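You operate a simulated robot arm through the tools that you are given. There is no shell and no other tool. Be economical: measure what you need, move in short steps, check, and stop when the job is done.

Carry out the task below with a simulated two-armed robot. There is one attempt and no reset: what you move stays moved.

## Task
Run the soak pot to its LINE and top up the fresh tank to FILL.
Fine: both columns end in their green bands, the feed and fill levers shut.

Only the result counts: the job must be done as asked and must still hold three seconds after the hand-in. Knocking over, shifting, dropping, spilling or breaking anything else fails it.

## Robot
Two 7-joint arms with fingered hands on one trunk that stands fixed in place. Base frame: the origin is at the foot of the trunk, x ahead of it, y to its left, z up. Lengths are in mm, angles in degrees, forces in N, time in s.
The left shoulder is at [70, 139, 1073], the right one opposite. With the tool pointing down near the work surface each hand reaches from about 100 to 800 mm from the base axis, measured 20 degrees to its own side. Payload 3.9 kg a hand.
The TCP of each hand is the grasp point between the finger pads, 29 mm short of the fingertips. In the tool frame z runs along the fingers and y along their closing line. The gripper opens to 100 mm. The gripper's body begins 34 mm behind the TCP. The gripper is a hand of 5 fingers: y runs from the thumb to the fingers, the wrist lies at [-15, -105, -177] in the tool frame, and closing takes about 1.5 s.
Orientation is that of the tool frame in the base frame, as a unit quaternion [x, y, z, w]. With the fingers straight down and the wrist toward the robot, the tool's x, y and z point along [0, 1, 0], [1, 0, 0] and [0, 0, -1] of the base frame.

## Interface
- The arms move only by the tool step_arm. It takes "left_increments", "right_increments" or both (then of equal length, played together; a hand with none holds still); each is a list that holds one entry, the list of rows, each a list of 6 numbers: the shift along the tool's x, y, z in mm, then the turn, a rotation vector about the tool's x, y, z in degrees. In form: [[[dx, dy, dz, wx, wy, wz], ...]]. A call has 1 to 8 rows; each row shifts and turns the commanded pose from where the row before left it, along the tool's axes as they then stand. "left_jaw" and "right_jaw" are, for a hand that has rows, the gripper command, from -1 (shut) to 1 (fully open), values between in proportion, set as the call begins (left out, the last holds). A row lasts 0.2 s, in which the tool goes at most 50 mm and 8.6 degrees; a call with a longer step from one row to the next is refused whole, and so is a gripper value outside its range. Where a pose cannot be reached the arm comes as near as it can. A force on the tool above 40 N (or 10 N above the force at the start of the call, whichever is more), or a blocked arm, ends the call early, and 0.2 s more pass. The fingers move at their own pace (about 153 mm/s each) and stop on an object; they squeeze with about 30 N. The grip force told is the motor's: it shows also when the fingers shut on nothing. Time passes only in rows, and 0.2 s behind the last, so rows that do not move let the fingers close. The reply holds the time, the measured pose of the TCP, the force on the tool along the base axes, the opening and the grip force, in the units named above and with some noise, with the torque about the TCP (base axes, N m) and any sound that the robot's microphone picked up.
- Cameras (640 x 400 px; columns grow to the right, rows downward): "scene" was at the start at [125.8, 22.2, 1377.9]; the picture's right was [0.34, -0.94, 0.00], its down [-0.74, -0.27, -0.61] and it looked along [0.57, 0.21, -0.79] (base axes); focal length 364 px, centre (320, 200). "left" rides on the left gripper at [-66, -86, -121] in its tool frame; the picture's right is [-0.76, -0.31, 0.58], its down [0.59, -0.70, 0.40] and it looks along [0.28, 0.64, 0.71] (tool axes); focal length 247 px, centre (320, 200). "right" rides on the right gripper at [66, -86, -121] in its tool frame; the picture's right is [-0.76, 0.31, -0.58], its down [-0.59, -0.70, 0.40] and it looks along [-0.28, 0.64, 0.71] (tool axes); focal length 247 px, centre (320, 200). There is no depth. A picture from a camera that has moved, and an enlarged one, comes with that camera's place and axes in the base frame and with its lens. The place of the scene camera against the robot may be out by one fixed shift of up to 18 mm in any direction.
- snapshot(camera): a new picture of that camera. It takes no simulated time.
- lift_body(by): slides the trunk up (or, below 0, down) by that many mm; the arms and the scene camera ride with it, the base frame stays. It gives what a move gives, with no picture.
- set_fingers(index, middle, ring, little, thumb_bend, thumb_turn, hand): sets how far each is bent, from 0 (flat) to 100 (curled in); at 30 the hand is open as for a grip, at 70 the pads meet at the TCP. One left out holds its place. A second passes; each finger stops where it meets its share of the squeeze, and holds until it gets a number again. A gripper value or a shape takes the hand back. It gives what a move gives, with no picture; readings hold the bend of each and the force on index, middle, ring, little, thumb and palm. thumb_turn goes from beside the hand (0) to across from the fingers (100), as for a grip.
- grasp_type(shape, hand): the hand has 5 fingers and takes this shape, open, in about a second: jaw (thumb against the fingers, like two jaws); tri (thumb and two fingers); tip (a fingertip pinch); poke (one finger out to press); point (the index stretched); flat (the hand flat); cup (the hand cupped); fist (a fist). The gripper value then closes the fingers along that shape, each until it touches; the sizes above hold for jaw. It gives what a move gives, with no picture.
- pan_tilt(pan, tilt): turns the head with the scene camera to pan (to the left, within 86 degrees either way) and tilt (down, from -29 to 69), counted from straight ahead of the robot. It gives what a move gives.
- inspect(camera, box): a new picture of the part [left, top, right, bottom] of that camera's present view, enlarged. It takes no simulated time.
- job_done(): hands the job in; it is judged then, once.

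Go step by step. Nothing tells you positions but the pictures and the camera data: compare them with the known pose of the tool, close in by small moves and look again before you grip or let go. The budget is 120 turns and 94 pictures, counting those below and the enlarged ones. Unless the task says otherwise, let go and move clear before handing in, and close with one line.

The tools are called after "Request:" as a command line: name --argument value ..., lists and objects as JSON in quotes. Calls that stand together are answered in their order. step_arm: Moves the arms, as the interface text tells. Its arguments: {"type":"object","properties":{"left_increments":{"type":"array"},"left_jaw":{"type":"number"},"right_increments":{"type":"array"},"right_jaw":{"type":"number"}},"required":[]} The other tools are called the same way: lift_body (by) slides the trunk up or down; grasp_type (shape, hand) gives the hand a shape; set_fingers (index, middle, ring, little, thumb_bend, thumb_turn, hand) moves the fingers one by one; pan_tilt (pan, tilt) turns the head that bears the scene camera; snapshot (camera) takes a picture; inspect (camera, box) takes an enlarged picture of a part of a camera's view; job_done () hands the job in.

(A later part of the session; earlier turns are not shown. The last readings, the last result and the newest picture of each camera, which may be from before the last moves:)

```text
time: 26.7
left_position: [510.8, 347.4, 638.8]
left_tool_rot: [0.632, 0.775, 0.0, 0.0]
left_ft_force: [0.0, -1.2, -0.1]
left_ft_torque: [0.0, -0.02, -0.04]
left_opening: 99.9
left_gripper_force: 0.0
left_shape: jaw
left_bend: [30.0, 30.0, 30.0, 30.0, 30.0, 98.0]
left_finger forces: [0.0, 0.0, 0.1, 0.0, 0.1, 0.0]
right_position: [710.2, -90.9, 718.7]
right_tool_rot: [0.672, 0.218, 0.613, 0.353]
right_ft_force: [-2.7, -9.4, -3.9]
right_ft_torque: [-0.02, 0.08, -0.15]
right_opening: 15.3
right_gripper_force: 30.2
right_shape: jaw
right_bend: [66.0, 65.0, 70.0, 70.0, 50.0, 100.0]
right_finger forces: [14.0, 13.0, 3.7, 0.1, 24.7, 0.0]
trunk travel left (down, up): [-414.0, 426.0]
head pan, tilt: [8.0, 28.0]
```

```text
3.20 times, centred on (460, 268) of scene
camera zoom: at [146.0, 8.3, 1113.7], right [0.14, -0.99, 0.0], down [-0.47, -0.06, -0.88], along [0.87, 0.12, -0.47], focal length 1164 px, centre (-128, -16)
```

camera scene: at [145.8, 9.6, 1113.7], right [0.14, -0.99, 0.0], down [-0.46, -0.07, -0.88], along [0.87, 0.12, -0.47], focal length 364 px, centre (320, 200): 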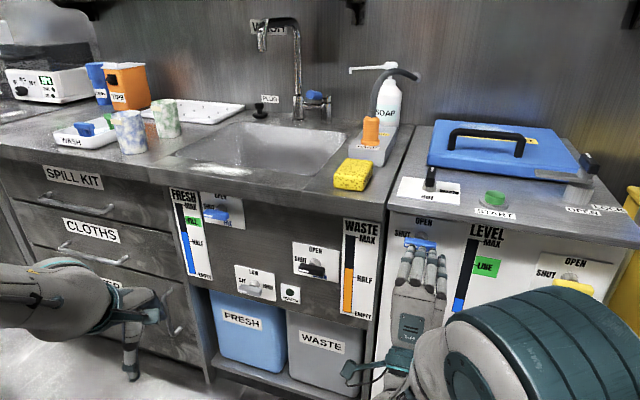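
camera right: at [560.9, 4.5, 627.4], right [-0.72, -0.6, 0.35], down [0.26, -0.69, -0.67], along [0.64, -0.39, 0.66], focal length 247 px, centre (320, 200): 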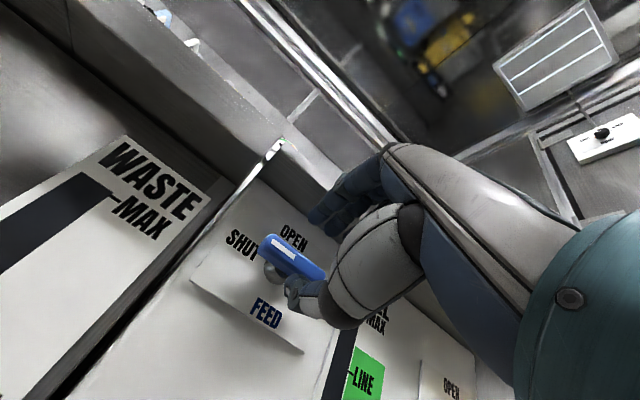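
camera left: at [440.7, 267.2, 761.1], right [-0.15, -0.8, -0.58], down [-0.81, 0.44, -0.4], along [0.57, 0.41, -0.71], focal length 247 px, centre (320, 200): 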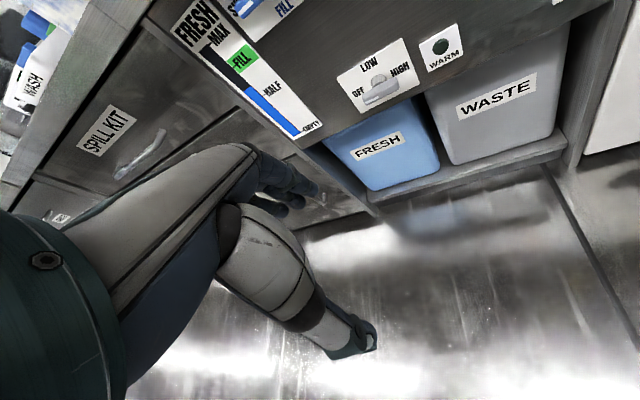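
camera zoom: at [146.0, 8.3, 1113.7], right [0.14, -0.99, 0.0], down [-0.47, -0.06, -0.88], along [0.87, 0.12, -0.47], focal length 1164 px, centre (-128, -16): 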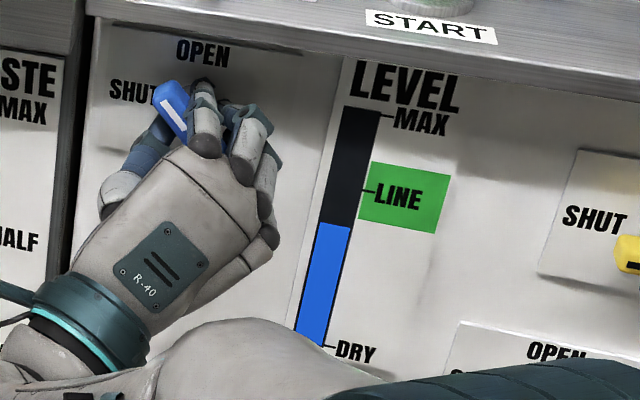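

The column is at 227 px at the gauge edge, and the LINE tick is at 190. I'll hold 3.6 s more and then shut the lever.

Request:
step_arm --right_increments '[[[0, 0, 0, 0, 0, 0], [0, 0, 0, 0, 0, 0], [0, 0, 0, 0, 0, 0], [0, 0, 0, 0, 0, 0], [0, 0, 0, 0, 0, 0], [0, 0, 0, 0, 0, 0], [0, 0, 0, 0, 0, 0], [0, 0, 0, 0, 0, 0]]]'

Request:
step_arm --right_increments '[[[0, 0, 0, 0, 0, 0], [0, 0, 0, 0, 0, 0], [0, 0, 0, 0, 0, 0], [0, 0, 0, 0, 0, 0], [0, 0, 0, 0, 0, 0], [0, 0, 0, 0, 0, 0], [0, 0, 0, 0, 0, 0], [0, 0, 0, 0, 0, 0]]]'

Request:
step_arm --right_increments '[[[0, 0, 0, 0, 0, -7.5], [0, 0, 0, 0, 0, -7.5], [0, 0, 0, 0, 0, -7.5], [0, 0, 0, 0, 0, -7.5], [0, 0, 0, 0, 0, -7.5], [0, 0, 0, 0, 0, -7.5], [0, 0, 0, 0, 0, -2], [0, 0, 0, 0, 0, 0]]]'

Request:
inspect --camera "scene" --box '[360, 205, 560, 330]'

Request:
inspect --camera "right" --box '[180, 120, 460, 360]'

```text
time: 28.5
left_position: [512.0, 347.3, 639.7]
left_tool_rot: [0.632, 0.775, 0.0, -0.001]
left_ft_force: [0.8, 0.1, -0.1]
left_ft_torque: [0.06, -0.02, 0.01]
left_opening: 99.7
left_gripper_force: 0.1
left_shape: jaw
left_bend: [30.0, 30.0, 30.0, 30.0, 30.0, 98.0]
left_finger forces: [0.0, 0.0, 0.0, 0.1, 0.0, 0.1]
right_position: [709.8, -91.3, 717.7]
right_tool_rot: [0.673, 0.217, 0.612, 0.354]
right_ft_force: [-2.3, -9.1, -4.1]
right_ft_torque: [-0.02, 0.07, -0.2]
right_opening: 15.5
right_gripper_force: 29.5
right_shape: jaw
right_bend: [66.0, 65.0, 70.0, 70.0, 50.0, 100.0]
right_finger forces: [14.0, 13.0, 3.7, 0.1, 24.7, 0.0]
trunk travel left (down, up): [-414.0, 426.0]
head pan, tilt: [8.0, 28.0]
```

```text
time: 30.3
left_position: [511.3, 347.9, 639.4]
left_tool_rot: [0.632, 0.775, 0.0, -0.001]
left_ft_force: [0.4, 0.2, 0.3]
left_ft_torque: [0.02, 0.0, 0.02]
left_opening: 99.7
left_gripper_force: 0.0
left_shape: jaw
left_bend: [30.0, 30.0, 30.0, 30.0, 30.0, 98.0]
left_finger forces: [0.1, 0.0, 0.0, 0.1, 0.1, 0.0]
right_position: [710.6, -92.1, 718.1]
right_tool_rot: [0.672, 0.218, 0.614, 0.353]
right_ft_force: [-2.7, -9.6, -3.7]
right_ft_torque: [-0.01, 0.06, -0.19]
right_opening: 15.1
right_gripper_force: 29.7
right_shape: jaw
right_bend: [66.0, 65.0, 70.0, 70.0, 50.0, 100.0]
right_finger forces: [14.0, 13.0, 3.7, 0.1, 24.8, 0.0]
trunk travel left (down, up): [-414.0, 426.0]
head pan, tilt: [8.0, 28.0]
```

```text
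time: 32.1
left_position: [512.3, 347.9, 639.2]
left_tool_rot: [0.632, 0.775, 0.0, 0.0]
left_ft_force: [0.1, -0.4, 0.5]
left_ft_torque: [-0.04, 0.01, 0.03]
left_opening: 99.8
left_gripper_force: 0.1
left_shape: jaw
left_bend: [30.0, 30.0, 30.0, 30.0, 30.0, 98.0]
left_finger forces: [0.0, 0.0, 0.0, 0.0, 0.0, 0.1]
right_position: [710.4, -90.7, 716.6]
right_tool_rot: [0.529, 0.468, 0.42, 0.569]
right_ft_force: [-1.9, -4.2, -2.9]
right_ft_torque: [0.04, 0.11, -0.04]
right_opening: 15.1
right_gripper_force: 30.3
right_shape: jaw
right_bend: [66.0, 66.0, 70.0, 70.0, 50.0, 100.0]
right_finger forces: [13.8, 9.9, 3.1, 0.0, 27.5, 0.0]
trunk travel left (down, up): [-414.0, 426.0]
head pan, tilt: [8.0, 28.0]
```

```text
3.20 times, centred on (460, 268) of scene
camera zoom: at [146.1, 8.9, 1113.7], right [0.14, -0.99, 0.0], down [-0.47, -0.06, -0.88], along [0.87, 0.12, -0.47], focal length 1164 px, centre (-128, -16)
```

zoom: 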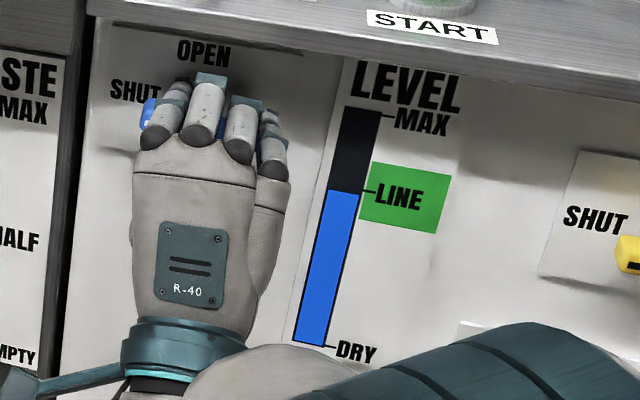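

```text
1.67 times, centred on (320, 240) of right
camera zoom: at [604.5, -9.2, 626.0], right [-0.72, -0.59, 0.37], down [0.26, -0.72, -0.65], along [0.65, -0.37, 0.66], focal length 412 px, centre (320, 133)
```

zoom: 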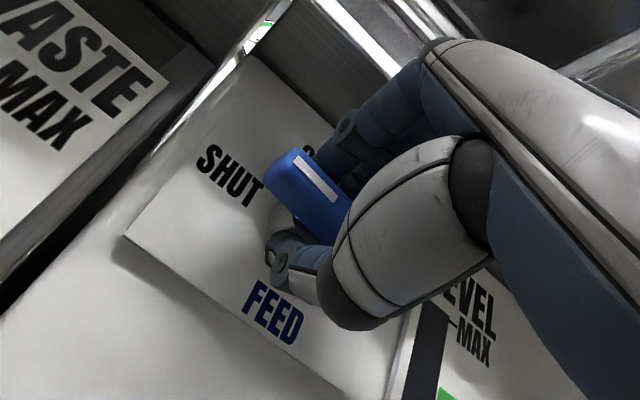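

The pot is right on the LINE mark and the lever is back at SHUT. I'll release and back straight out.

Request:
step_arm --right_increments '[[[0, 0, 0, 0, 0, 0], [0, 0, 0, 0, 0, 0], [0, 0, 0, 0, 0, 0], [0, 0, 0, 0, 0, 0], [0, 0, 0, 0, 0, 0]]]' --right_jaw -0.2

Request:
step_arm --right_increments '[[[0, 0, -15, 0, 0, 0], [0, 0, -20, 0, 0, 0], [0, 0, -30, 0, 0, 0], [0, 0, -30, 0, 0, 0], [0, 0, 0, 0, 0, 0]]]'

Request:
snapshot --camera "scene"

Request:
inspect --camera "scene" --box '[360, 205, 560, 330]'

Request:
inspect --camera "scene" --box '[160, 180, 320, 280]'

```text
time: 33.3
left_position: [510.9, 348.2, 639.1]
left_tool_rot: [0.632, 0.775, 0.0, 0.0]
left_ft_force: [-0.2, 0.0, 0.0]
left_ft_torque: [-0.01, -0.01, 0.01]
left_opening: 99.7
left_gripper_force: 0.1
left_shape: jaw
left_bend: [30.0, 30.0, 30.0, 30.0, 30.0, 98.0]
left_finger forces: [0.0, 0.1, 0.1, 0.0, 0.0, 0.1]
right_position: [710.8, -90.2, 717.5]
right_tool_rot: [0.528, 0.469, 0.422, 0.568]
right_ft_force: [0.3, -0.9, -0.1]
right_ft_torque: [-0.02, 0.0, 0.0]
right_opening: 39.5
right_gripper_force: 0.0
right_shape: jaw
right_bend: [45.0, 47.0, 75.0, 52.0, 41.0, 100.0]
right_finger forces: [0.0, 0.1, 0.0, 0.0, 0.0, 0.1]
trunk travel left (down, up): [-414.0, 426.0]
head pan, tilt: [8.0, 28.0]
```

```text
time: 34.5
left_position: [512.3, 349.0, 639.2]
left_tool_rot: [0.632, 0.775, 0.0, 0.0]
left_ft_force: [-0.3, -0.2, -0.2]
left_ft_torque: [0.02, -0.01, -0.02]
left_opening: 99.6
left_gripper_force: 0.0
left_shape: jaw
left_bend: [30.0, 30.0, 30.0, 30.0, 30.0, 98.0]
left_finger forces: [0.0, 0.0, 0.1, 0.1, 0.0, 0.0]
right_position: [619.0, -83.0, 710.9]
right_tool_rot: [0.54, 0.464, 0.414, 0.567]
right_ft_force: [-0.4, -0.2, 1.0]
right_ft_torque: [0.03, 0.02, -0.02]
right_opening: 40.0
right_gripper_force: 0.0
right_shape: jaw
right_bend: [44.0, 47.0, 75.0, 52.0, 41.0, 100.0]
right_finger forces: [0.1, 0.1, 0.0, 0.0, 0.1, 0.0]
trunk travel left (down, up): [-414.0, 426.0]
head pan, tilt: [8.0, 28.0]
```

```text
61 pictures are left
camera scene: at [145.8, 9.5, 1113.7], right [0.14, -0.99, 0.0], down [-0.46, -0.07, -0.88], along [0.87, 0.12, -0.47], focal length 364 px, centre (320, 200)
```

scene: 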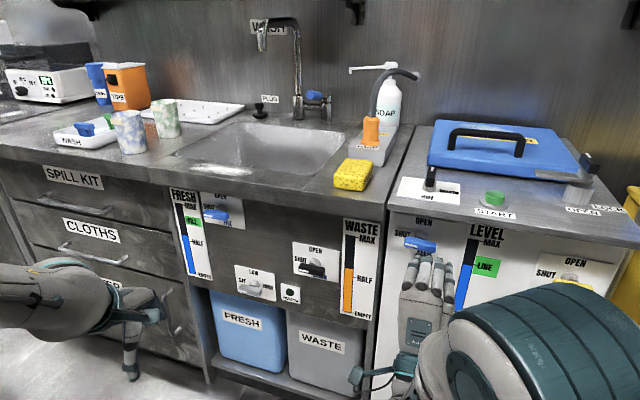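

```text
3.20 times, centred on (460, 268) of scene
camera zoom: at [145.8, 9.5, 1113.7], right [0.14, -0.99, 0.0], down [-0.46, -0.07, -0.88], along [0.87, 0.12, -0.47], focal length 1164 px, centre (-128, -16)
```

zoom: 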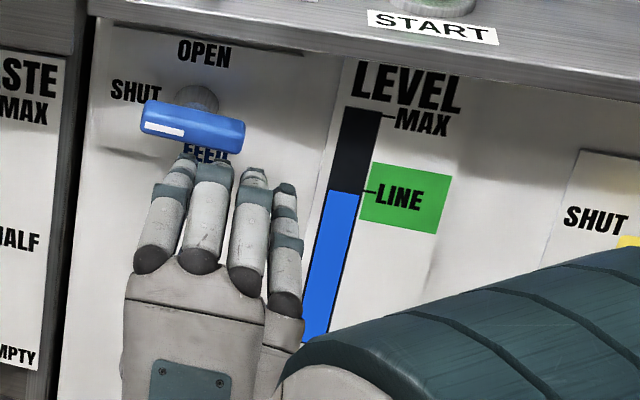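

```text
4.00 times, centred on (240, 230) of scene
camera zoom: at [145.8, 9.5, 1113.7], right [0.14, -0.99, 0.0], down [-0.46, -0.07, -0.88], along [0.87, 0.12, -0.47], focal length 1455 px, centre (640, 80)
```

zoom: 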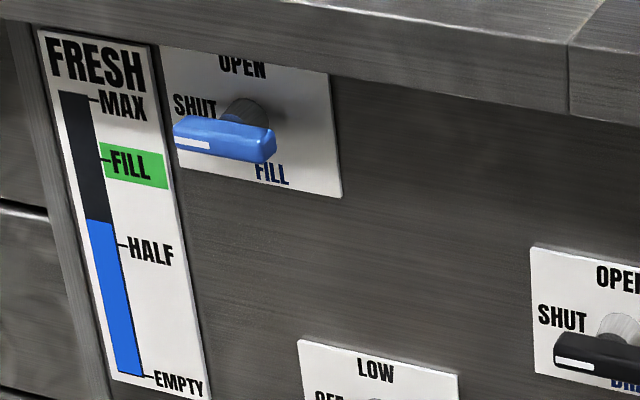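

The pot holds at LINE. FILL works out at about (790, 334, 707), so I'll bring the left hand forward and pitch it level the same way.

Request:
step_arm --left_increments '[[[-2, 33, -17, 0, 0, 0], [-2, 33, -17, 0, 0, 0], [-2, 33, -17, 0, 0, 0], [-2, 32, -17, 0, 0, 0], [0, 0, 0, -8.2, 0, 0], [0, 0, 0, -8.2, 0, 0], [0, 0, 0, -8.2, 0, 0], [0, 0, 0, -8.2, 0, 0]]]' --left_jaw 0.2

Request:
step_arm --left_increments '[[[0, 0, 0, -8.2, 0, 0], [0, 0, 0, -8.2, 0, 0], [0, 0, 0, -8.2, 0, 0], [0, 0, 0, -8.2, 0, 0], [0, 0, 0, -8.2, 0, 0], [0, 0, 0, -8.2, 0, 0], [0, 0, 0, -8, 0, 0], [0, 0, 0, 0, 0, 0]]]'

Request:
step_arm --left_increments '[[[0, 0, 0, 0, -8, 0], [0, 0, 0, 0, -8, 0], [0, 0, 0, 0, -8, 0], [0, 0, 0, 0, 0, 0]]]' --left_jaw -0.2

Request:
snapshot --camera "left"

Request:
snapshot --camera "scene"

```text
time: 36.3
left_position: [642.3, 367.0, 707.0]
left_tool_rot: [0.607, 0.743, 0.219, 0.179]
left_ft_force: [-0.1, -0.2, 0.8]
left_ft_torque: [0.04, 0.01, 0.01]
left_opening: 60.2
left_gripper_force: 0.1
left_shape: jaw
left_bend: [39.0, 39.0, 73.0, 44.0, 30.0, 100.0]
left_finger forces: [0.0, 0.0, 0.0, 0.0, 0.1, 0.0]
right_position: [620.7, -81.2, 716.4]
right_tool_rot: [0.54, 0.461, 0.418, 0.566]
right_ft_force: [0.4, -0.1, -0.1]
right_ft_torque: [-0.02, 0.01, -0.02]
right_opening: 39.7
right_gripper_force: 0.1
right_shape: jaw
right_bend: [44.0, 47.0, 75.0, 52.0, 41.0, 100.0]
right_finger forces: [0.1, 0.0, 0.0, 0.1, 0.0, 0.0]
trunk travel left (down, up): [-414.0, 426.0]
head pan, tilt: [8.0, 28.0]
```

```text
time: 38.1
left_position: [640.2, 367.9, 707.1]
left_tool_rot: [0.446, 0.548, 0.549, 0.447]
left_ft_force: [-0.6, -0.6, -0.2]
left_ft_torque: [0.0, -0.02, -0.04]
left_opening: 60.1
left_gripper_force: 0.0
left_shape: jaw
left_bend: [39.0, 39.0, 73.0, 44.0, 30.0, 100.0]
left_finger forces: [0.1, 0.0, 0.1, 0.0, 0.0, 0.0]
right_position: [620.4, -81.4, 717.3]
right_tool_rot: [0.54, 0.459, 0.418, 0.568]
right_ft_force: [-0.4, 0.8, 0.2]
right_ft_torque: [0.0, 0.01, 0.0]
right_opening: 39.8
right_gripper_force: 0.0
right_shape: jaw
right_bend: [44.0, 47.0, 75.0, 52.0, 41.0, 100.0]
right_finger forces: [0.0, 0.1, 0.0, 0.0, 0.0, 0.0]
trunk travel left (down, up): [-414.0, 426.0]
head pan, tilt: [8.0, 28.0]
```

```text
time: 39.1
left_position: [641.2, 367.4, 706.3]
left_tool_rot: [0.551, 0.443, 0.443, 0.551]
left_ft_force: [-0.2, -0.2, 0.0]
left_ft_torque: [-0.01, -0.03, 0.02]
left_opening: 40.3
left_gripper_force: 0.1
left_shape: jaw
left_bend: [44.0, 47.0, 75.0, 52.0, 41.0, 100.0]
left_finger forces: [0.1, 0.0, 0.1, 0.1, 0.1, 0.0]
right_position: [620.8, -82.8, 718.4]
right_tool_rot: [0.54, 0.46, 0.418, 0.568]
right_ft_force: [-0.4, 0.7, -0.3]
right_ft_torque: [-0.06, 0.0, -0.05]
right_opening: 39.7
right_gripper_force: 0.1
right_shape: jaw
right_bend: [44.0, 47.0, 75.0, 52.0, 41.0, 100.0]
right_finger forces: [0.0, 0.0, 0.1, 0.0, 0.1, 0.0]
trunk travel left (down, up): [-414.0, 426.0]
head pan, tilt: [8.0, 28.0]
```

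```text
58 pictures are left
camera left: at [509.1, 329.2, 622.7], right [0.4, -0.86, -0.31], down [0.52, 0.49, -0.7], along [0.76, 0.12, 0.64], focal length 247 px, centre (320, 200)
```

left: 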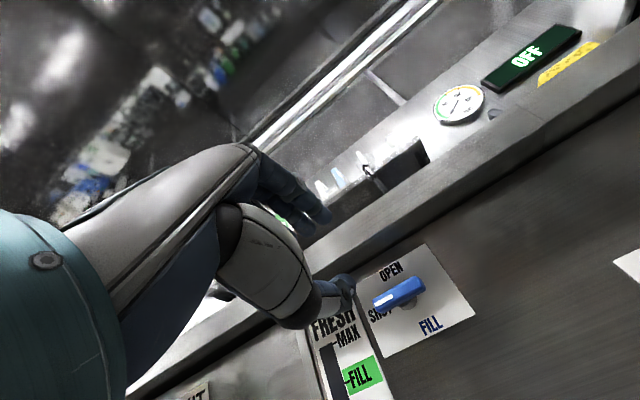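

```text
57 pictures are left
camera scene: at [145.8, 9.5, 1113.7], right [0.14, -0.99, 0.0], down [-0.46, -0.07, -0.88], along [0.87, 0.12, -0.47], focal length 364 px, centre (320, 200)
```

scene: 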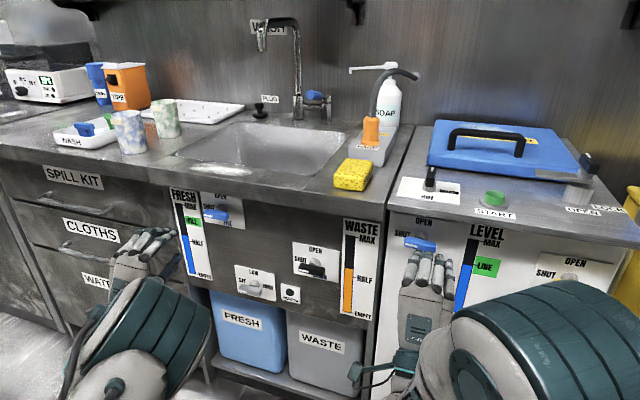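

Two rays put FILL at about (796, 336, 699). I'll move to about 50 mm in front and look again.

Request:
step_arm --left_increments '[[[1, -2, 26, 0, 0, 0], [1, -2, 26, 0, 0, 0], [1, -2, 26, 0, 0, 0], [0, -1, 25, 0, 0, 0], [0, 0, 0, 0, 0, 0]]]'

Request:
snapshot --camera "left"

Request:
snapshot --camera "scene"

```text
time: 40.3
left_position: [742.6, 347.4, 699.4]
left_tool_rot: [0.551, 0.443, 0.444, 0.55]
left_ft_force: [-0.4, 0.3, 0.0]
left_ft_torque: [0.02, -0.02, 0.02]
left_opening: 40.5
left_gripper_force: 0.1
left_shape: jaw
left_bend: [44.0, 47.0, 75.0, 52.0, 41.0, 100.0]
left_finger forces: [0.0, 0.0, 0.0, 0.0, 0.1, 0.0]
right_position: [621.0, -82.2, 717.4]
right_tool_rot: [0.54, 0.459, 0.419, 0.568]
right_ft_force: [0.4, 0.3, -0.3]
right_ft_torque: [-0.01, 0.02, 0.0]
right_opening: 39.9
right_gripper_force: 0.1
right_shape: jaw
right_bend: [44.0, 47.0, 75.0, 52.0, 41.0, 100.0]
right_finger forces: [0.0, 0.1, 0.0, 0.1, 0.0, 0.1]
trunk travel left (down, up): [-414.0, 426.0]
head pan, tilt: [8.0, 28.0]
```

```text
56 pictures are left
camera left: at [610.0, 310.3, 615.1], right [0.4, -0.86, -0.31], down [0.52, 0.49, -0.7], along [0.76, 0.12, 0.64], focal length 247 px, centre (320, 200)
```

left: 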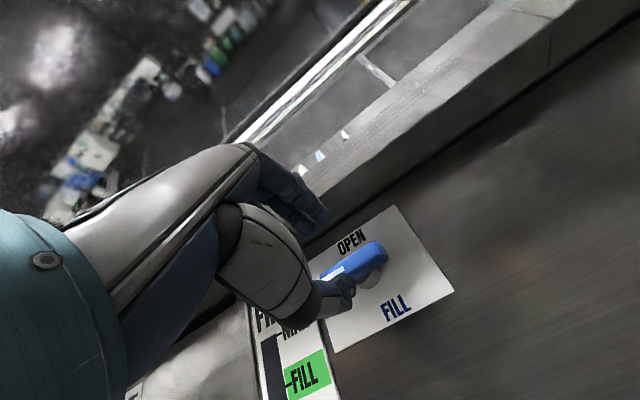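

```text
55 pictures are left
camera scene: at [145.8, 9.5, 1113.7], right [0.14, -0.99, 0.0], down [-0.46, -0.07, -0.88], along [0.87, 0.12, -0.47], focal length 364 px, centre (320, 200)
```

scene: 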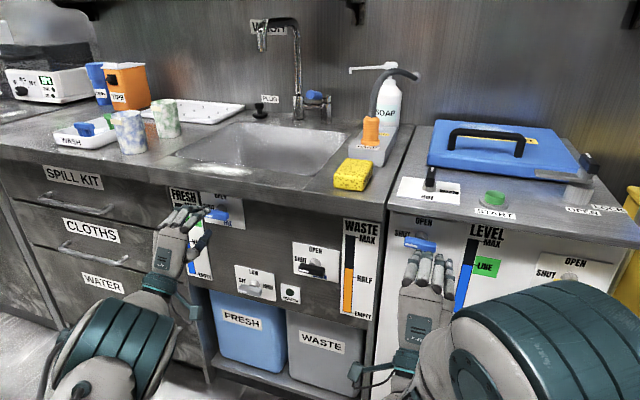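

The estimate holds near (797, 334, 699) and the hand is lined up. I'll advance 50 mm onto the handle.

Request:
step_arm --left_increments '[[[-1, 0, 14, 0, 0, 0], [0, 0, 13, 0, 0, 0], [0, 0, 12, 0, 0, 0], [0, 0, 11, 0, 0, 0], [0, 0, 0, 0, 0, 0]]]'

Request:
snapshot --camera "left"

Request:
inspect --camera "scene" --box '[160, 180, 320, 280]'

```text
time: 41.5
left_position: [791.9, 337.0, 699.7]
left_tool_rot: [0.551, 0.443, 0.444, 0.551]
left_ft_force: [0.0, 0.0, -0.1]
left_ft_torque: [0.01, -0.01, 0.01]
left_opening: 40.2
left_gripper_force: 0.1
left_shape: jaw
left_bend: [44.0, 47.0, 75.0, 52.0, 41.0, 100.0]
left_finger forces: [0.0, 0.1, 0.1, 0.0, 0.0, 0.0]
right_position: [621.0, -82.4, 716.8]
right_tool_rot: [0.541, 0.458, 0.417, 0.569]
right_ft_force: [-0.2, 0.2, 0.0]
right_ft_torque: [-0.04, -0.01, -0.03]
right_opening: 39.8
right_gripper_force: 0.0
right_shape: jaw
right_bend: [44.0, 47.0, 75.0, 52.0, 41.0, 100.0]
right_finger forces: [0.0, 0.0, 0.0, 0.0, 0.1, 0.0]
trunk travel left (down, up): [-414.0, 426.0]
head pan, tilt: [8.0, 28.0]
```

```text
54 pictures are left
camera left: at [659.1, 297.8, 615.1], right [0.4, -0.86, -0.31], down [0.52, 0.49, -0.7], along [0.76, 0.12, 0.64], focal length 247 px, centre (320, 200)
```

left: 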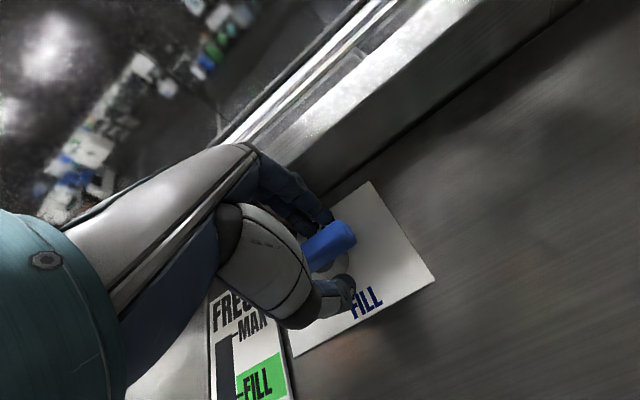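

```text
4.00 times, centred on (240, 230) of scene
camera zoom: at [145.8, 9.5, 1113.7], right [0.14, -0.99, 0.0], down [-0.46, -0.07, -0.88], along [0.87, 0.12, -0.47], focal length 1455 px, centre (640, 80)
```

zoom: 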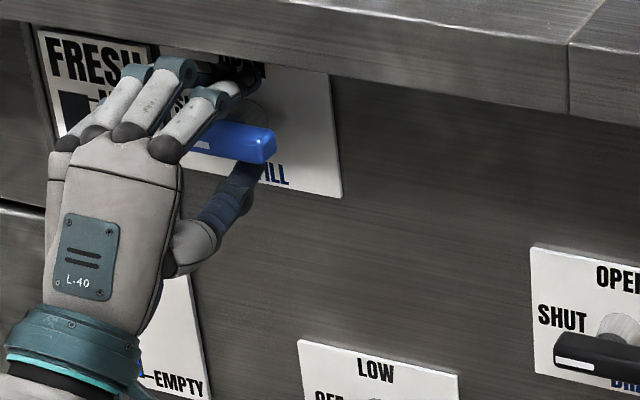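

The handle lies between fingers and thumb. I'll grip it.

Request:
step_arm --left_increments '[[[0, 0, 0, 0, 0, 0], [0, 0, 0, 0, 0, 0], [0, 0, 0, 0, 0, 0], [0, 0, 0, 0, 0, 0], [0, 0, 0, 0, 0, 0], [0, 0, 0, 0, 0, 0]]]' --left_jaw -1

Request:
inspect --camera "left" --box '[180, 160, 460, 400]'

```text
time: 42.9
left_position: [791.6, 336.2, 699.5]
left_tool_rot: [0.551, 0.444, 0.444, 0.551]
left_ft_force: [1.7, -0.6, -1.0]
left_ft_torque: [0.04, 0.1, 0.02]
left_opening: 13.6
left_gripper_force: 30.4
left_shape: jaw
left_bend: [70.0, 65.0, 70.0, 70.0, 49.0, 100.0]
left_finger forces: [13.5, 8.9, 3.9, 0.1, 24.6, 0.1]
right_position: [622.3, -82.5, 718.1]
right_tool_rot: [0.54, 0.459, 0.418, 0.568]
right_ft_force: [-0.3, 0.0, -0.7]
right_ft_torque: [-0.03, 0.02, -0.01]
right_opening: 40.0
right_gripper_force: 0.0
right_shape: jaw
right_bend: [44.0, 47.0, 75.0, 52.0, 41.0, 100.0]
right_finger forces: [0.0, 0.1, 0.0, 0.0, 0.0, 0.1]
trunk travel left (down, up): [-414.0, 426.0]
head pan, tilt: [8.0, 28.0]
```

```text
1.67 times, centred on (320, 280) of left
camera zoom: at [659.2, 297.8, 614.7], right [0.4, -0.86, -0.31], down [0.52, 0.49, -0.7], along [0.76, 0.12, 0.64], focal length 412 px, centre (320, 67)
```

zoom: 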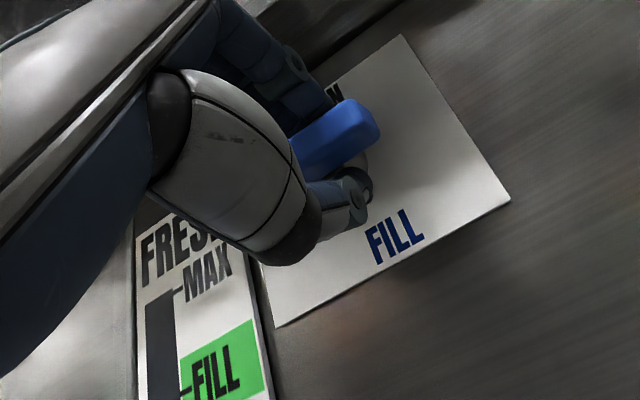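

Gripped. I'll turn it clockwise about 30° and check the wrist and scene views for the fresh column.

Request:
step_arm --left_increments '[[[0, 0, 0, 0, 0, 7.5], [0, 0, 0, 0, 0, 7.5], [0, 0, 0, 0, 0, 7.5], [0, 0, 0, 0, 0, 7.5], [0, 0, 0, 0, 0, 0]]]'

Request:
snapshot --camera "left"

Request:
inspect --camera "scene" --box '[160, 180, 320, 280]'

```text
time: 44.1
left_position: [793.3, 335.9, 699.5]
left_tool_rot: [0.648, 0.285, 0.571, 0.416]
left_ft_force: [-1.0, -3.8, -6.1]
left_ft_torque: [0.0, 0.26, -0.02]
left_opening: 14.3
left_gripper_force: 29.9
left_shape: jaw
left_bend: [69.0, 72.0, 70.0, 70.0, 49.0, 98.0]
left_finger forces: [16.9, 6.1, 2.0, 0.0, 26.4, 0.0]
right_position: [621.7, -82.7, 717.7]
right_tool_rot: [0.54, 0.46, 0.418, 0.568]
right_ft_force: [-0.3, 1.3, 0.2]
right_ft_torque: [0.0, -0.04, -0.03]
right_opening: 39.8
right_gripper_force: 0.1
right_shape: jaw
right_bend: [44.0, 47.0, 75.0, 52.0, 41.0, 100.0]
right_finger forces: [0.0, 0.1, 0.1, 0.1, 0.0, 0.0]
trunk travel left (down, up): [-414.0, 426.0]
head pan, tilt: [8.0, 28.0]
```

```text
51 pictures are left
camera left: at [670.5, 348.7, 593.2], right [0.45, -0.61, -0.65], down [0.57, 0.76, -0.31], along [0.68, -0.23, 0.7], focal length 247 px, centre (320, 200)
```

left: 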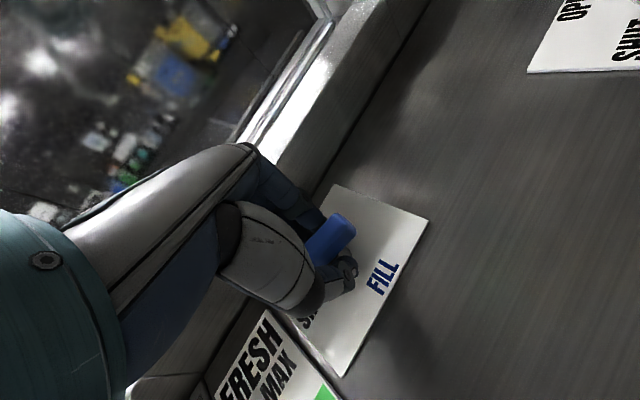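

```text
4.00 times, centred on (240, 230) of scene
camera zoom: at [146.7, 9.5, 1113.6], right [0.14, -0.99, 0.0], down [-0.47, -0.07, -0.88], along [0.87, 0.12, -0.47], focal length 1455 px, centre (640, 80)
```

zoom: 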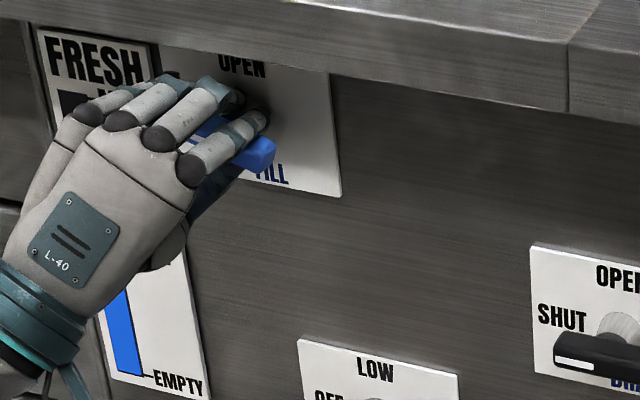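

My own hand hides the gauge here, so I'll work in bursts. I'll shut now, release, back off and measure how much one burst raised the level.

Request:
step_arm --left_increments '[[[0, 0, 0, 0, 0, 0], [0, 0, 0, 0, 0, -7.5], [0, 0, 0, 0, 0, -7.5], [0, 0, 0, 0, 0, -7.5], [0, 0, 0, 0, 0, -7.5], [0, 0, 0, 0, 0, -2], [0, 0, 0, 0, 0, 0]]]'

Request:
snapshot --camera "left"

Request:
inspect --camera "scene" --box '[160, 180, 320, 280]'

```text
time: 45.7
left_position: [792.1, 336.8, 700.2]
left_tool_rot: [0.543, 0.452, 0.432, 0.559]
left_ft_force: [-2.0, -2.7, -3.1]
left_ft_torque: [0.26, 0.12, -0.01]
left_opening: 13.1
left_gripper_force: 29.9
left_shape: jaw
left_bend: [70.0, 66.0, 70.0, 70.0, 48.0, 100.0]
left_finger forces: [13.5, 9.7, 5.7, 0.0, 29.2, 0.0]
right_position: [622.0, -82.8, 719.5]
right_tool_rot: [0.541, 0.459, 0.418, 0.568]
right_ft_force: [0.7, -0.7, 0.6]
right_ft_torque: [0.02, 0.0, 0.02]
right_opening: 40.0
right_gripper_force: 0.0
right_shape: jaw
right_bend: [44.0, 47.0, 75.0, 52.0, 41.0, 100.0]
right_finger forces: [0.0, 0.0, 0.1, 0.0, 0.0, 0.1]
trunk travel left (down, up): [-414.0, 426.0]
head pan, tilt: [8.0, 28.0]
```

```text
49 pictures are left
camera left: at [658.7, 295.1, 617.8], right [0.4, -0.87, -0.28], down [0.51, 0.46, -0.72], along [0.76, 0.15, 0.63], focal length 247 px, centre (320, 200)
```

left: 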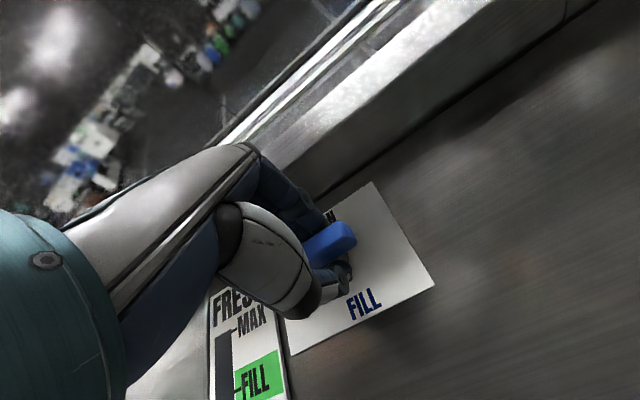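

```text
4.00 times, centred on (240, 230) of scene
camera zoom: at [146.1, 9.3, 1113.7], right [0.14, -0.99, 0.0], down [-0.47, -0.07, -0.88], along [0.87, 0.12, -0.47], focal length 1455 px, centre (640, 80)
```

zoom: 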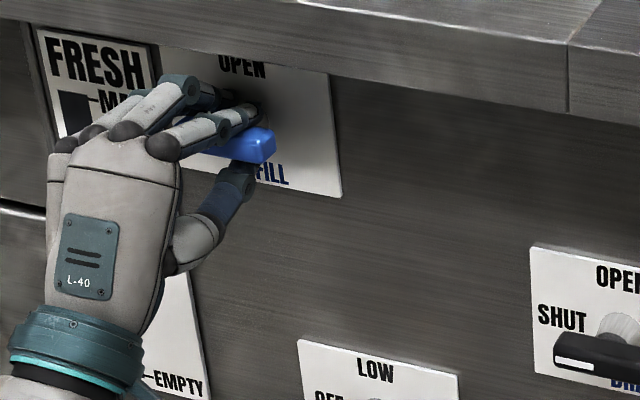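

In this pose the wrist camera shows the gauge down to the FILL tick. I'll zoom there.

Request:
inspect --camera "left" --box '[180, 300, 340, 400]'

```text
4.00 times, centred on (260, 350) of left
camera zoom: at [658.7, 295.1, 617.8], right [0.4, -0.87, -0.28], down [0.51, 0.46, -0.72], along [0.76, 0.15, 0.63], focal length 988 px, centre (560, -400)
```

zoom: 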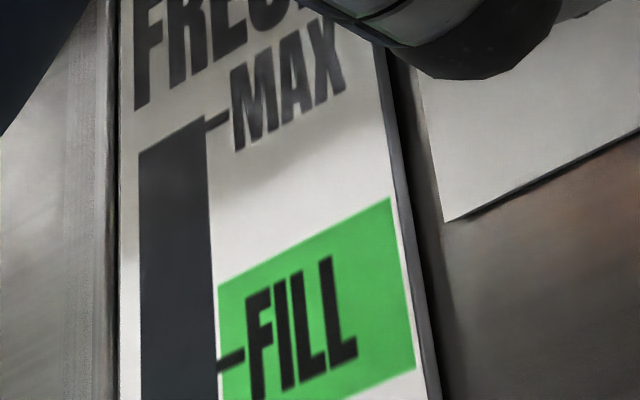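

The FILL tick is visible in this pose, with the level still below it. I'll release and back off once to calibrate the rate.

Request:
step_arm --left_increments '[[[0, 0, 0, 0, 0, 0], [0, 0, 0, 0, 0, 0], [0, 0, 0, 0, 0, 0], [0, 0, 0, 0, 0, 0], [0, 0, 0, 0, 0, 0]]]' --left_jaw -0.2

Request:
step_arm --left_increments '[[[0, 0, -15, 0, 0, 0], [0, 0, -25, 0, 0, 0], [0, 0, -35, 0, 0, 0], [0, 0, -35, 0, 0, 0], [0, 0, -35, 0, 0, 0], [0, 0, 0, 0, 0, 0]]]'

Request:
inspect --camera "scene" --box '[160, 180, 320, 280]'

```text
time: 46.9
left_position: [791.7, 335.4, 701.0]
left_tool_rot: [0.543, 0.453, 0.433, 0.559]
left_ft_force: [-0.3, 0.2, -0.8]
left_ft_torque: [-0.01, 0.01, -0.01]
left_opening: 39.4
left_gripper_force: 0.1
left_shape: jaw
left_bend: [45.0, 47.0, 75.0, 52.0, 41.0, 100.0]
left_finger forces: [0.0, 0.0, 0.0, 0.0, 0.0, 0.0]
right_position: [620.8, -82.6, 717.6]
right_tool_rot: [0.54, 0.46, 0.419, 0.567]
right_ft_force: [0.0, 0.4, -0.3]
right_ft_torque: [-0.01, -0.01, -0.01]
right_opening: 40.0
right_gripper_force: 0.2
right_shape: jaw
right_bend: [44.0, 47.0, 75.0, 52.0, 41.0, 100.0]
right_finger forces: [0.0, 0.0, 0.1, 0.0, 0.0, 0.1]
trunk travel left (down, up): [-414.0, 426.0]
head pan, tilt: [8.0, 28.0]
```

```text
time: 48.3
left_position: [651.1, 366.1, 700.7]
left_tool_rot: [0.543, 0.453, 0.433, 0.559]
left_ft_force: [0.0, 0.0, 0.4]
left_ft_torque: [0.01, 0.01, 0.02]
left_opening: 39.6
left_gripper_force: 0.0
left_shape: jaw
left_bend: [44.0, 47.0, 75.0, 52.0, 41.0, 100.0]
left_finger forces: [0.0, 0.1, 0.0, 0.0, 0.0, 0.0]
right_position: [620.9, -81.4, 718.3]
right_tool_rot: [0.54, 0.459, 0.418, 0.568]
right_ft_force: [0.0, -0.5, -1.3]
right_ft_torque: [0.0, -0.01, -0.01]
right_opening: 39.9
right_gripper_force: 0.0
right_shape: jaw
right_bend: [44.0, 47.0, 75.0, 52.0, 41.0, 100.0]
right_finger forces: [0.0, 0.0, 0.0, 0.1, 0.0, 0.0]
trunk travel left (down, up): [-414.0, 426.0]
head pan, tilt: [8.0, 28.0]
```

```text
4.00 times, centred on (240, 230) of scene
camera zoom: at [145.8, 9.5, 1113.7], right [0.14, -0.99, 0.0], down [-0.46, -0.07, -0.88], along [0.87, 0.12, -0.47], focal length 1455 px, centre (640, 80)
```

zoom: 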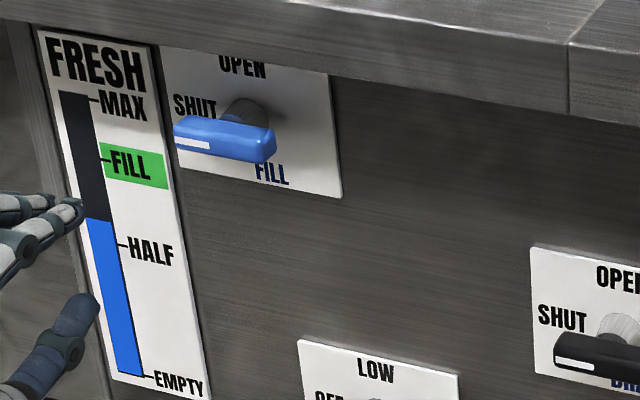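

The first burst barely raised the level, so the flow is slow. I'll return, open to 45°, release and back away so I can watch the gauge directly.

Request:
step_arm --left_increments '[[[0, 0, 35, 0, 0, 0], [0, 0, 35, 0, 0, 0], [0, 0, 35, 0, 0, 0], [0, 0, 20, 0, 0, 0], [0, 0, 10, 0, 0, 0], [0, 0, 10, 0, 0, 0], [0, 0, 0, 0, 0, 0]]]'

Request:
step_arm --left_increments '[[[0, 0, 0, 0, 0, 0], [0, 0, 0, 0, 0, 0], [0, 0, 0, 0, 0, 0], [0, 0, 0, 0, 0, 0], [0, 0, 0, 0, 0, 0], [0, 0, 0, 0, 0, 0]]]' --left_jaw -1

Request:
step_arm --left_increments '[[[0, 0, 0, 0, 0, 8], [0, 0, 0, 0, 0, 8], [0, 0, 0, 0, 0, 8], [0, 0, 0, 0, 0, 8], [0, 0, 0, 0, 0, 8], [0, 0, 0, 0, 0, 7], [0, 0, 0, 0, 0, 0]]]'

Request:
inspect --camera "scene" --box '[160, 180, 320, 280]'

```text
time: 49.9
left_position: [791.8, 337.0, 699.9]
left_tool_rot: [0.543, 0.453, 0.433, 0.559]
left_ft_force: [-0.2, -0.2, -0.4]
left_ft_torque: [0.01, 0.0, -0.01]
left_opening: 39.8
left_gripper_force: 0.0
left_shape: jaw
left_bend: [44.0, 47.0, 75.0, 52.0, 41.0, 100.0]
left_finger forces: [0.2, 0.0, 0.1, 0.0, 0.1, 0.1]
right_position: [620.1, -81.7, 717.5]
right_tool_rot: [0.54, 0.459, 0.418, 0.568]
right_ft_force: [0.8, -0.1, 0.2]
right_ft_torque: [0.03, -0.02, 0.01]
right_opening: 39.7
right_gripper_force: 0.1
right_shape: jaw
right_bend: [44.0, 47.0, 75.0, 52.0, 41.0, 100.0]
right_finger forces: [0.1, 0.1, 0.0, 0.0, 0.0, 0.1]
trunk travel left (down, up): [-414.0, 426.0]
head pan, tilt: [8.0, 28.0]
```

```text
time: 51.3
left_position: [792.6, 335.2, 698.8]
left_tool_rot: [0.544, 0.453, 0.433, 0.558]
left_ft_force: [0.0, -0.8, -2.9]
left_ft_torque: [0.08, 0.12, -0.04]
left_opening: 13.4
left_gripper_force: 30.3
left_shape: jaw
left_bend: [70.0, 66.0, 70.0, 70.0, 49.0, 100.0]
left_finger forces: [13.1, 8.8, 3.6, 0.1, 25.7, 0.0]
right_position: [621.1, -82.3, 717.9]
right_tool_rot: [0.54, 0.459, 0.418, 0.568]
right_ft_force: [0.2, -0.4, 0.7]
right_ft_torque: [0.01, 0.01, 0.01]
right_opening: 39.7
right_gripper_force: 0.2
right_shape: jaw
right_bend: [44.0, 47.0, 75.0, 52.0, 41.0, 100.0]
right_finger forces: [0.0, 0.0, 0.1, 0.0, 0.1, 0.0]
trunk travel left (down, up): [-414.0, 426.0]
head pan, tilt: [8.0, 28.0]
```

```text
time: 52.9
left_position: [789.7, 335.3, 699.4]
left_tool_rot: [0.681, 0.198, 0.618, 0.338]
left_ft_force: [23.9, -4.0, -12.5]
left_ft_torque: [-0.04, 0.14, 0.09]
left_opening: 12.3
left_gripper_force: 30.0
left_shape: jaw
left_bend: [70.0, 72.0, 70.0, 70.0, 51.0, 96.0]
left_finger forces: [14.0, 3.9, 0.7, 0.0, 24.1, 0.0]
left hand out of reach, approached as far as the arm can: row 5, 6
right_position: [623.3, -82.4, 715.3]
right_tool_rot: [0.541, 0.461, 0.418, 0.566]
right_ft_force: [0.2, 0.5, 0.1]
right_ft_torque: [-0.03, 0.03, 0.01]
right_opening: 39.6
right_gripper_force: 0.1
right_shape: jaw
right_bend: [44.0, 47.0, 75.0, 52.0, 41.0, 100.0]
right_finger forces: [0.0, 0.1, 0.0, 0.0, 0.0, 0.0]
trunk travel left (down, up): [-414.0, 426.0]
head pan, tilt: [8.0, 28.0]
```

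```text
4.00 times, centred on (240, 230) of scene
camera zoom: at [150.7, 9.8, 1112.9], right [0.14, -0.99, 0.0], down [-0.47, -0.07, -0.88], along [0.87, 0.12, -0.47], focal length 1455 px, centre (640, 80)
```

zoom: 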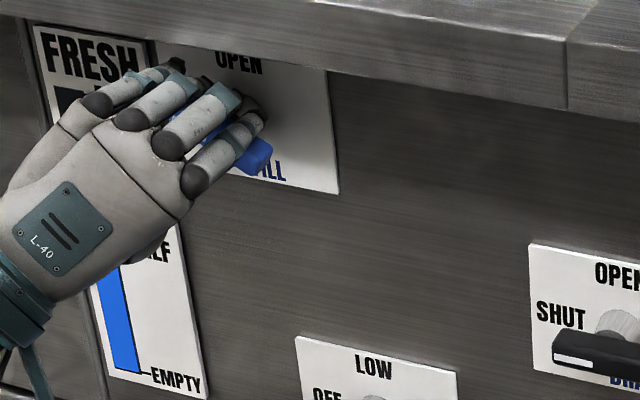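

The arm reached a limit near 45° and pulls about 24 N on the lever. I'll release now and back away to see where the lever and level stand.

Request:
step_arm --left_increments '[[[0, 0, 0, 0, 0, 0], [0, 0, 0, 0, 0, 0], [0, 0, 0, 0, 0, 0], [0, 0, 0, 0, 0, 0], [0, 0, 0, 0, 0, 0]]]' --left_jaw -0.2

Request:
step_arm --left_increments '[[[0, 0, -15, 0, 0, 0], [0, 0, -25, 0, 0, 0], [0, 0, -35, 0, 0, 0], [0, 0, -35, 0, 0, 0], [0, 0, -35, 0, 0, 0]]]'

Request:
inspect --camera "scene" --box '[160, 180, 320, 280]'

```text
time: 54.1
left_position: [785.7, 336.3, 705.7]
left_tool_rot: [0.679, 0.198, 0.62, 0.34]
left_ft_force: [-0.7, 1.7, -2.6]
left_ft_torque: [-0.09, 0.03, 0.03]
left_opening: 40.1
left_gripper_force: 0.1
left_shape: jaw
left_bend: [45.0, 47.0, 75.0, 54.0, 41.0, 100.0]
left_finger forces: [0.0, 0.1, 0.5, 2.3, 0.5, 0.0]
right_position: [621.0, -81.1, 717.2]
right_tool_rot: [0.539, 0.461, 0.418, 0.568]
right_ft_force: [-0.6, -0.5, -0.1]
right_ft_torque: [0.0, -0.03, -0.01]
right_opening: 40.1
right_gripper_force: 0.1
right_shape: jaw
right_bend: [44.0, 47.0, 75.0, 52.0, 41.0, 100.0]
right_finger forces: [0.0, 0.0, 0.0, 0.1, 0.0, 0.0]
trunk travel left (down, up): [-414.0, 426.0]
head pan, tilt: [8.0, 28.0]
```

```text
time: 55.3
left_position: [732.2, 416.8, 679.4]
left_tool_rot: [0.678, 0.199, 0.621, 0.339]
left_ft_force: [0.7, -0.8, -0.5]
left_ft_torque: [-0.03, 0.03, 0.0]
left_opening: 40.0
left_gripper_force: 0.1
left_shape: jaw
left_bend: [44.0, 47.0, 75.0, 52.0, 41.0, 100.0]
left_finger forces: [0.0, 0.0, 0.1, 0.0, 0.0, 0.0]
left hand out of reach, approached as far as the arm can: row 1, 2, 3, 4, 5
right_position: [620.6, -82.2, 718.6]
right_tool_rot: [0.54, 0.459, 0.419, 0.567]
right_ft_force: [-0.4, -0.3, -0.4]
right_ft_torque: [0.02, -0.02, 0.02]
right_opening: 39.7
right_gripper_force: 0.1
right_shape: jaw
right_bend: [44.0, 47.0, 75.0, 52.0, 41.0, 100.0]
right_finger forces: [0.0, 0.0, 0.1, 0.1, 0.0, 0.0]
trunk travel left (down, up): [-414.0, 426.0]
head pan, tilt: [8.0, 28.0]
```

```text
4.00 times, centred on (240, 230) of scene
camera zoom: at [145.8, 9.6, 1113.7], right [0.14, -0.99, 0.0], down [-0.46, -0.07, -0.88], along [0.87, 0.12, -0.47], focal length 1455 px, centre (640, 80)
```

zoom: 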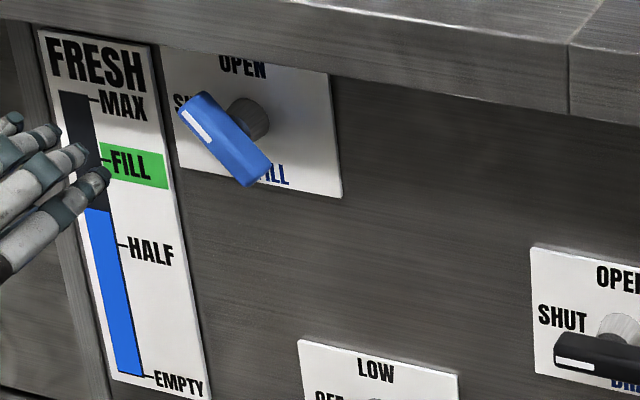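

The lever stays at about 45° and the level has risen about 12 px; about 48 px remain to the FILL tick. I'll unroll the hand now while it fills.

Request:
step_arm --left_increments '[[[0, 0, 0, 0, 0, -8], [0, 0, 0, 0, 0, -8], [0, 0, 0, 0, 0, -8], [0, 0, 0, 0, 0, -8], [0, 0, 0, 0, 0, -8], [0, 0, 0, 0, 0, 0]]]'

Request:
inspect --camera "scene" --box '[160, 180, 320, 280]'

```text
time: 56.7
left_position: [755.0, 430.9, 670.3]
left_tool_rot: [0.57, 0.418, 0.466, 0.532]
left_ft_force: [-0.9, 0.7, -0.2]
left_ft_torque: [0.0, -0.01, 0.01]
left_opening: 40.0
left_gripper_force: 0.0
left_shape: jaw
left_bend: [44.0, 47.0, 75.0, 52.0, 41.0, 100.0]
left_finger forces: [0.0, 0.0, 0.0, 0.0, 0.1, 0.0]
left hand out of reach, approached as far as the arm can: row 1, 2, 3, 4, 5
right_position: [619.8, -81.8, 719.2]
right_tool_rot: [0.54, 0.459, 0.419, 0.567]
right_ft_force: [-0.6, -0.5, -0.1]
right_ft_torque: [-0.02, 0.04, -0.04]
right_opening: 39.8
right_gripper_force: 0.1
right_shape: jaw
right_bend: [44.0, 47.0, 75.0, 52.0, 41.0, 100.0]
right_finger forces: [0.0, 0.1, 0.0, 0.0, 0.0, 0.0]
trunk travel left (down, up): [-414.0, 426.0]
head pan, tilt: [8.0, 28.0]
```

```text
4.00 times, centred on (240, 230) of scene
camera zoom: at [145.8, 9.5, 1113.7], right [0.14, -0.99, 0.0], down [-0.46, -0.07, -0.88], along [0.87, 0.12, -0.47], focal length 1455 px, centre (640, 80)
```

zoom: 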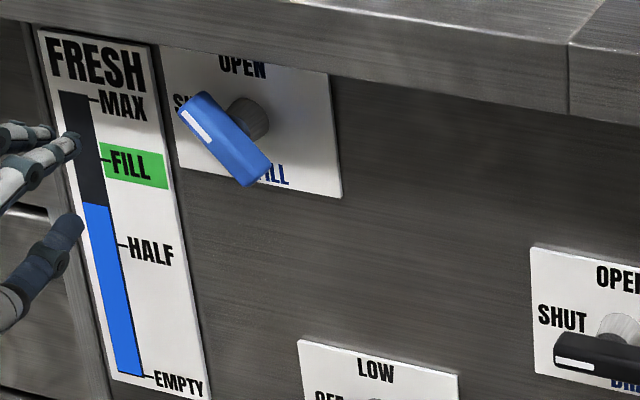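

It fills at about 3.6 px/s, so about 12 s remain. I'll bring the left hand back to a point in front of the lever.

Request:
step_arm --left_increments '[[[0, 0, -20, 0, 0, 0], [-27, 12, 0, 0, 0, 0], [-27, 12, 0, 0, 0, 0], [-27, 12, 0, 0, 0, 0], [0, 0, 0, 0, 0, 0]]]'

Request:
inspect --camera "scene" --box '[160, 180, 320, 280]'

```text
time: 57.9
left_position: [781.0, 384.1, 677.3]
left_tool_rot: [0.57, 0.418, 0.467, 0.532]
left_ft_force: [0.6, -0.7, 0.8]
left_ft_torque: [-0.01, 0.02, -0.02]
left_opening: 39.8
left_gripper_force: 0.3
left_shape: jaw
left_bend: [44.0, 47.0, 75.0, 52.0, 41.0, 100.0]
left_finger forces: [0.1, 0.1, 0.1, 0.0, 0.0, 0.0]
left hand out of reach, approached as far as the arm can: row 1, 2, 3, 4
right_position: [620.2, -81.6, 718.3]
right_tool_rot: [0.54, 0.459, 0.419, 0.567]
right_ft_force: [-0.2, -0.7, -0.5]
right_ft_torque: [-0.02, -0.03, 0.02]
right_opening: 40.0
right_gripper_force: 0.1
right_shape: jaw
right_bend: [44.0, 47.0, 75.0, 52.0, 41.0, 100.0]
right_finger forces: [0.1, 0.1, 0.0, 0.0, 0.0, 0.0]
trunk travel left (down, up): [-414.0, 426.0]
head pan, tilt: [8.0, 28.0]
```

```text
4.00 times, centred on (240, 230) of scene
camera zoom: at [145.9, 9.4, 1113.7], right [0.14, -0.99, 0.0], down [-0.46, -0.07, -0.88], along [0.87, 0.12, -0.47], focal length 1455 px, centre (640, 80)
```

zoom: 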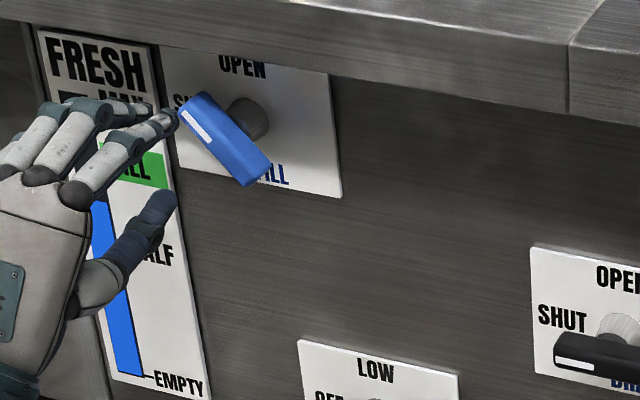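

The commanded pose has drifted behind a reach limit, so the hand follows it only loosely. I'll bring the command back to a pose the arm could hold before, in front of the lever.

Request:
step_arm --left_increments '[[[27, -12, 0, 0, 0, 0], [27, -12, 0, 0, 0, 0], [27, -12, 0, 0, 0, 0], [0, 0, 28, 0, 0, 0], [0, 0, 28, 0, 0, 0], [0, 0, 28, 0, 0, 0], [0, 0, 28, 0, 0, 0]]]'

Request:
inspect --camera "scene" --box '[160, 180, 320, 280]'

```text
time: 59.5
left_position: [777.7, 417.5, 709.5]
left_tool_rot: [0.569, 0.42, 0.467, 0.531]
left_ft_force: [-0.2, 0.2, 0.2]
left_ft_torque: [-0.01, 0.01, 0.04]
left_opening: 39.7
left_gripper_force: 0.0
left_shape: jaw
left_bend: [44.0, 47.0, 75.0, 52.0, 41.0, 100.0]
left_finger forces: [0.0, 0.0, 0.0, 0.0, 0.0, 0.0]
left hand out of reach, approached as far as the arm can: row 1, 2, 3, 4, 5, 6, 7
right_position: [621.0, -82.8, 718.5]
right_tool_rot: [0.54, 0.459, 0.418, 0.568]
right_ft_force: [0.0, -0.2, 0.0]
right_ft_torque: [0.01, -0.01, 0.0]
right_opening: 39.9
right_gripper_force: 0.0
right_shape: jaw
right_bend: [44.0, 47.0, 75.0, 52.0, 41.0, 100.0]
right_finger forces: [0.0, 0.0, 0.0, 0.1, 0.0, 0.0]
trunk travel left (down, up): [-414.0, 426.0]
head pan, tilt: [8.0, 28.0]
```

```text
4.00 times, centred on (240, 230) of scene
camera zoom: at [145.8, 9.3, 1113.7], right [0.14, -0.99, 0.0], down [-0.46, -0.07, -0.88], along [0.87, 0.12, -0.47], focal length 1455 px, centre (640, 80)
```

zoom: 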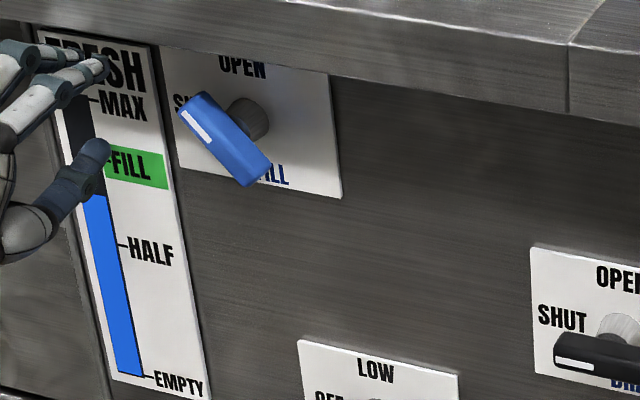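

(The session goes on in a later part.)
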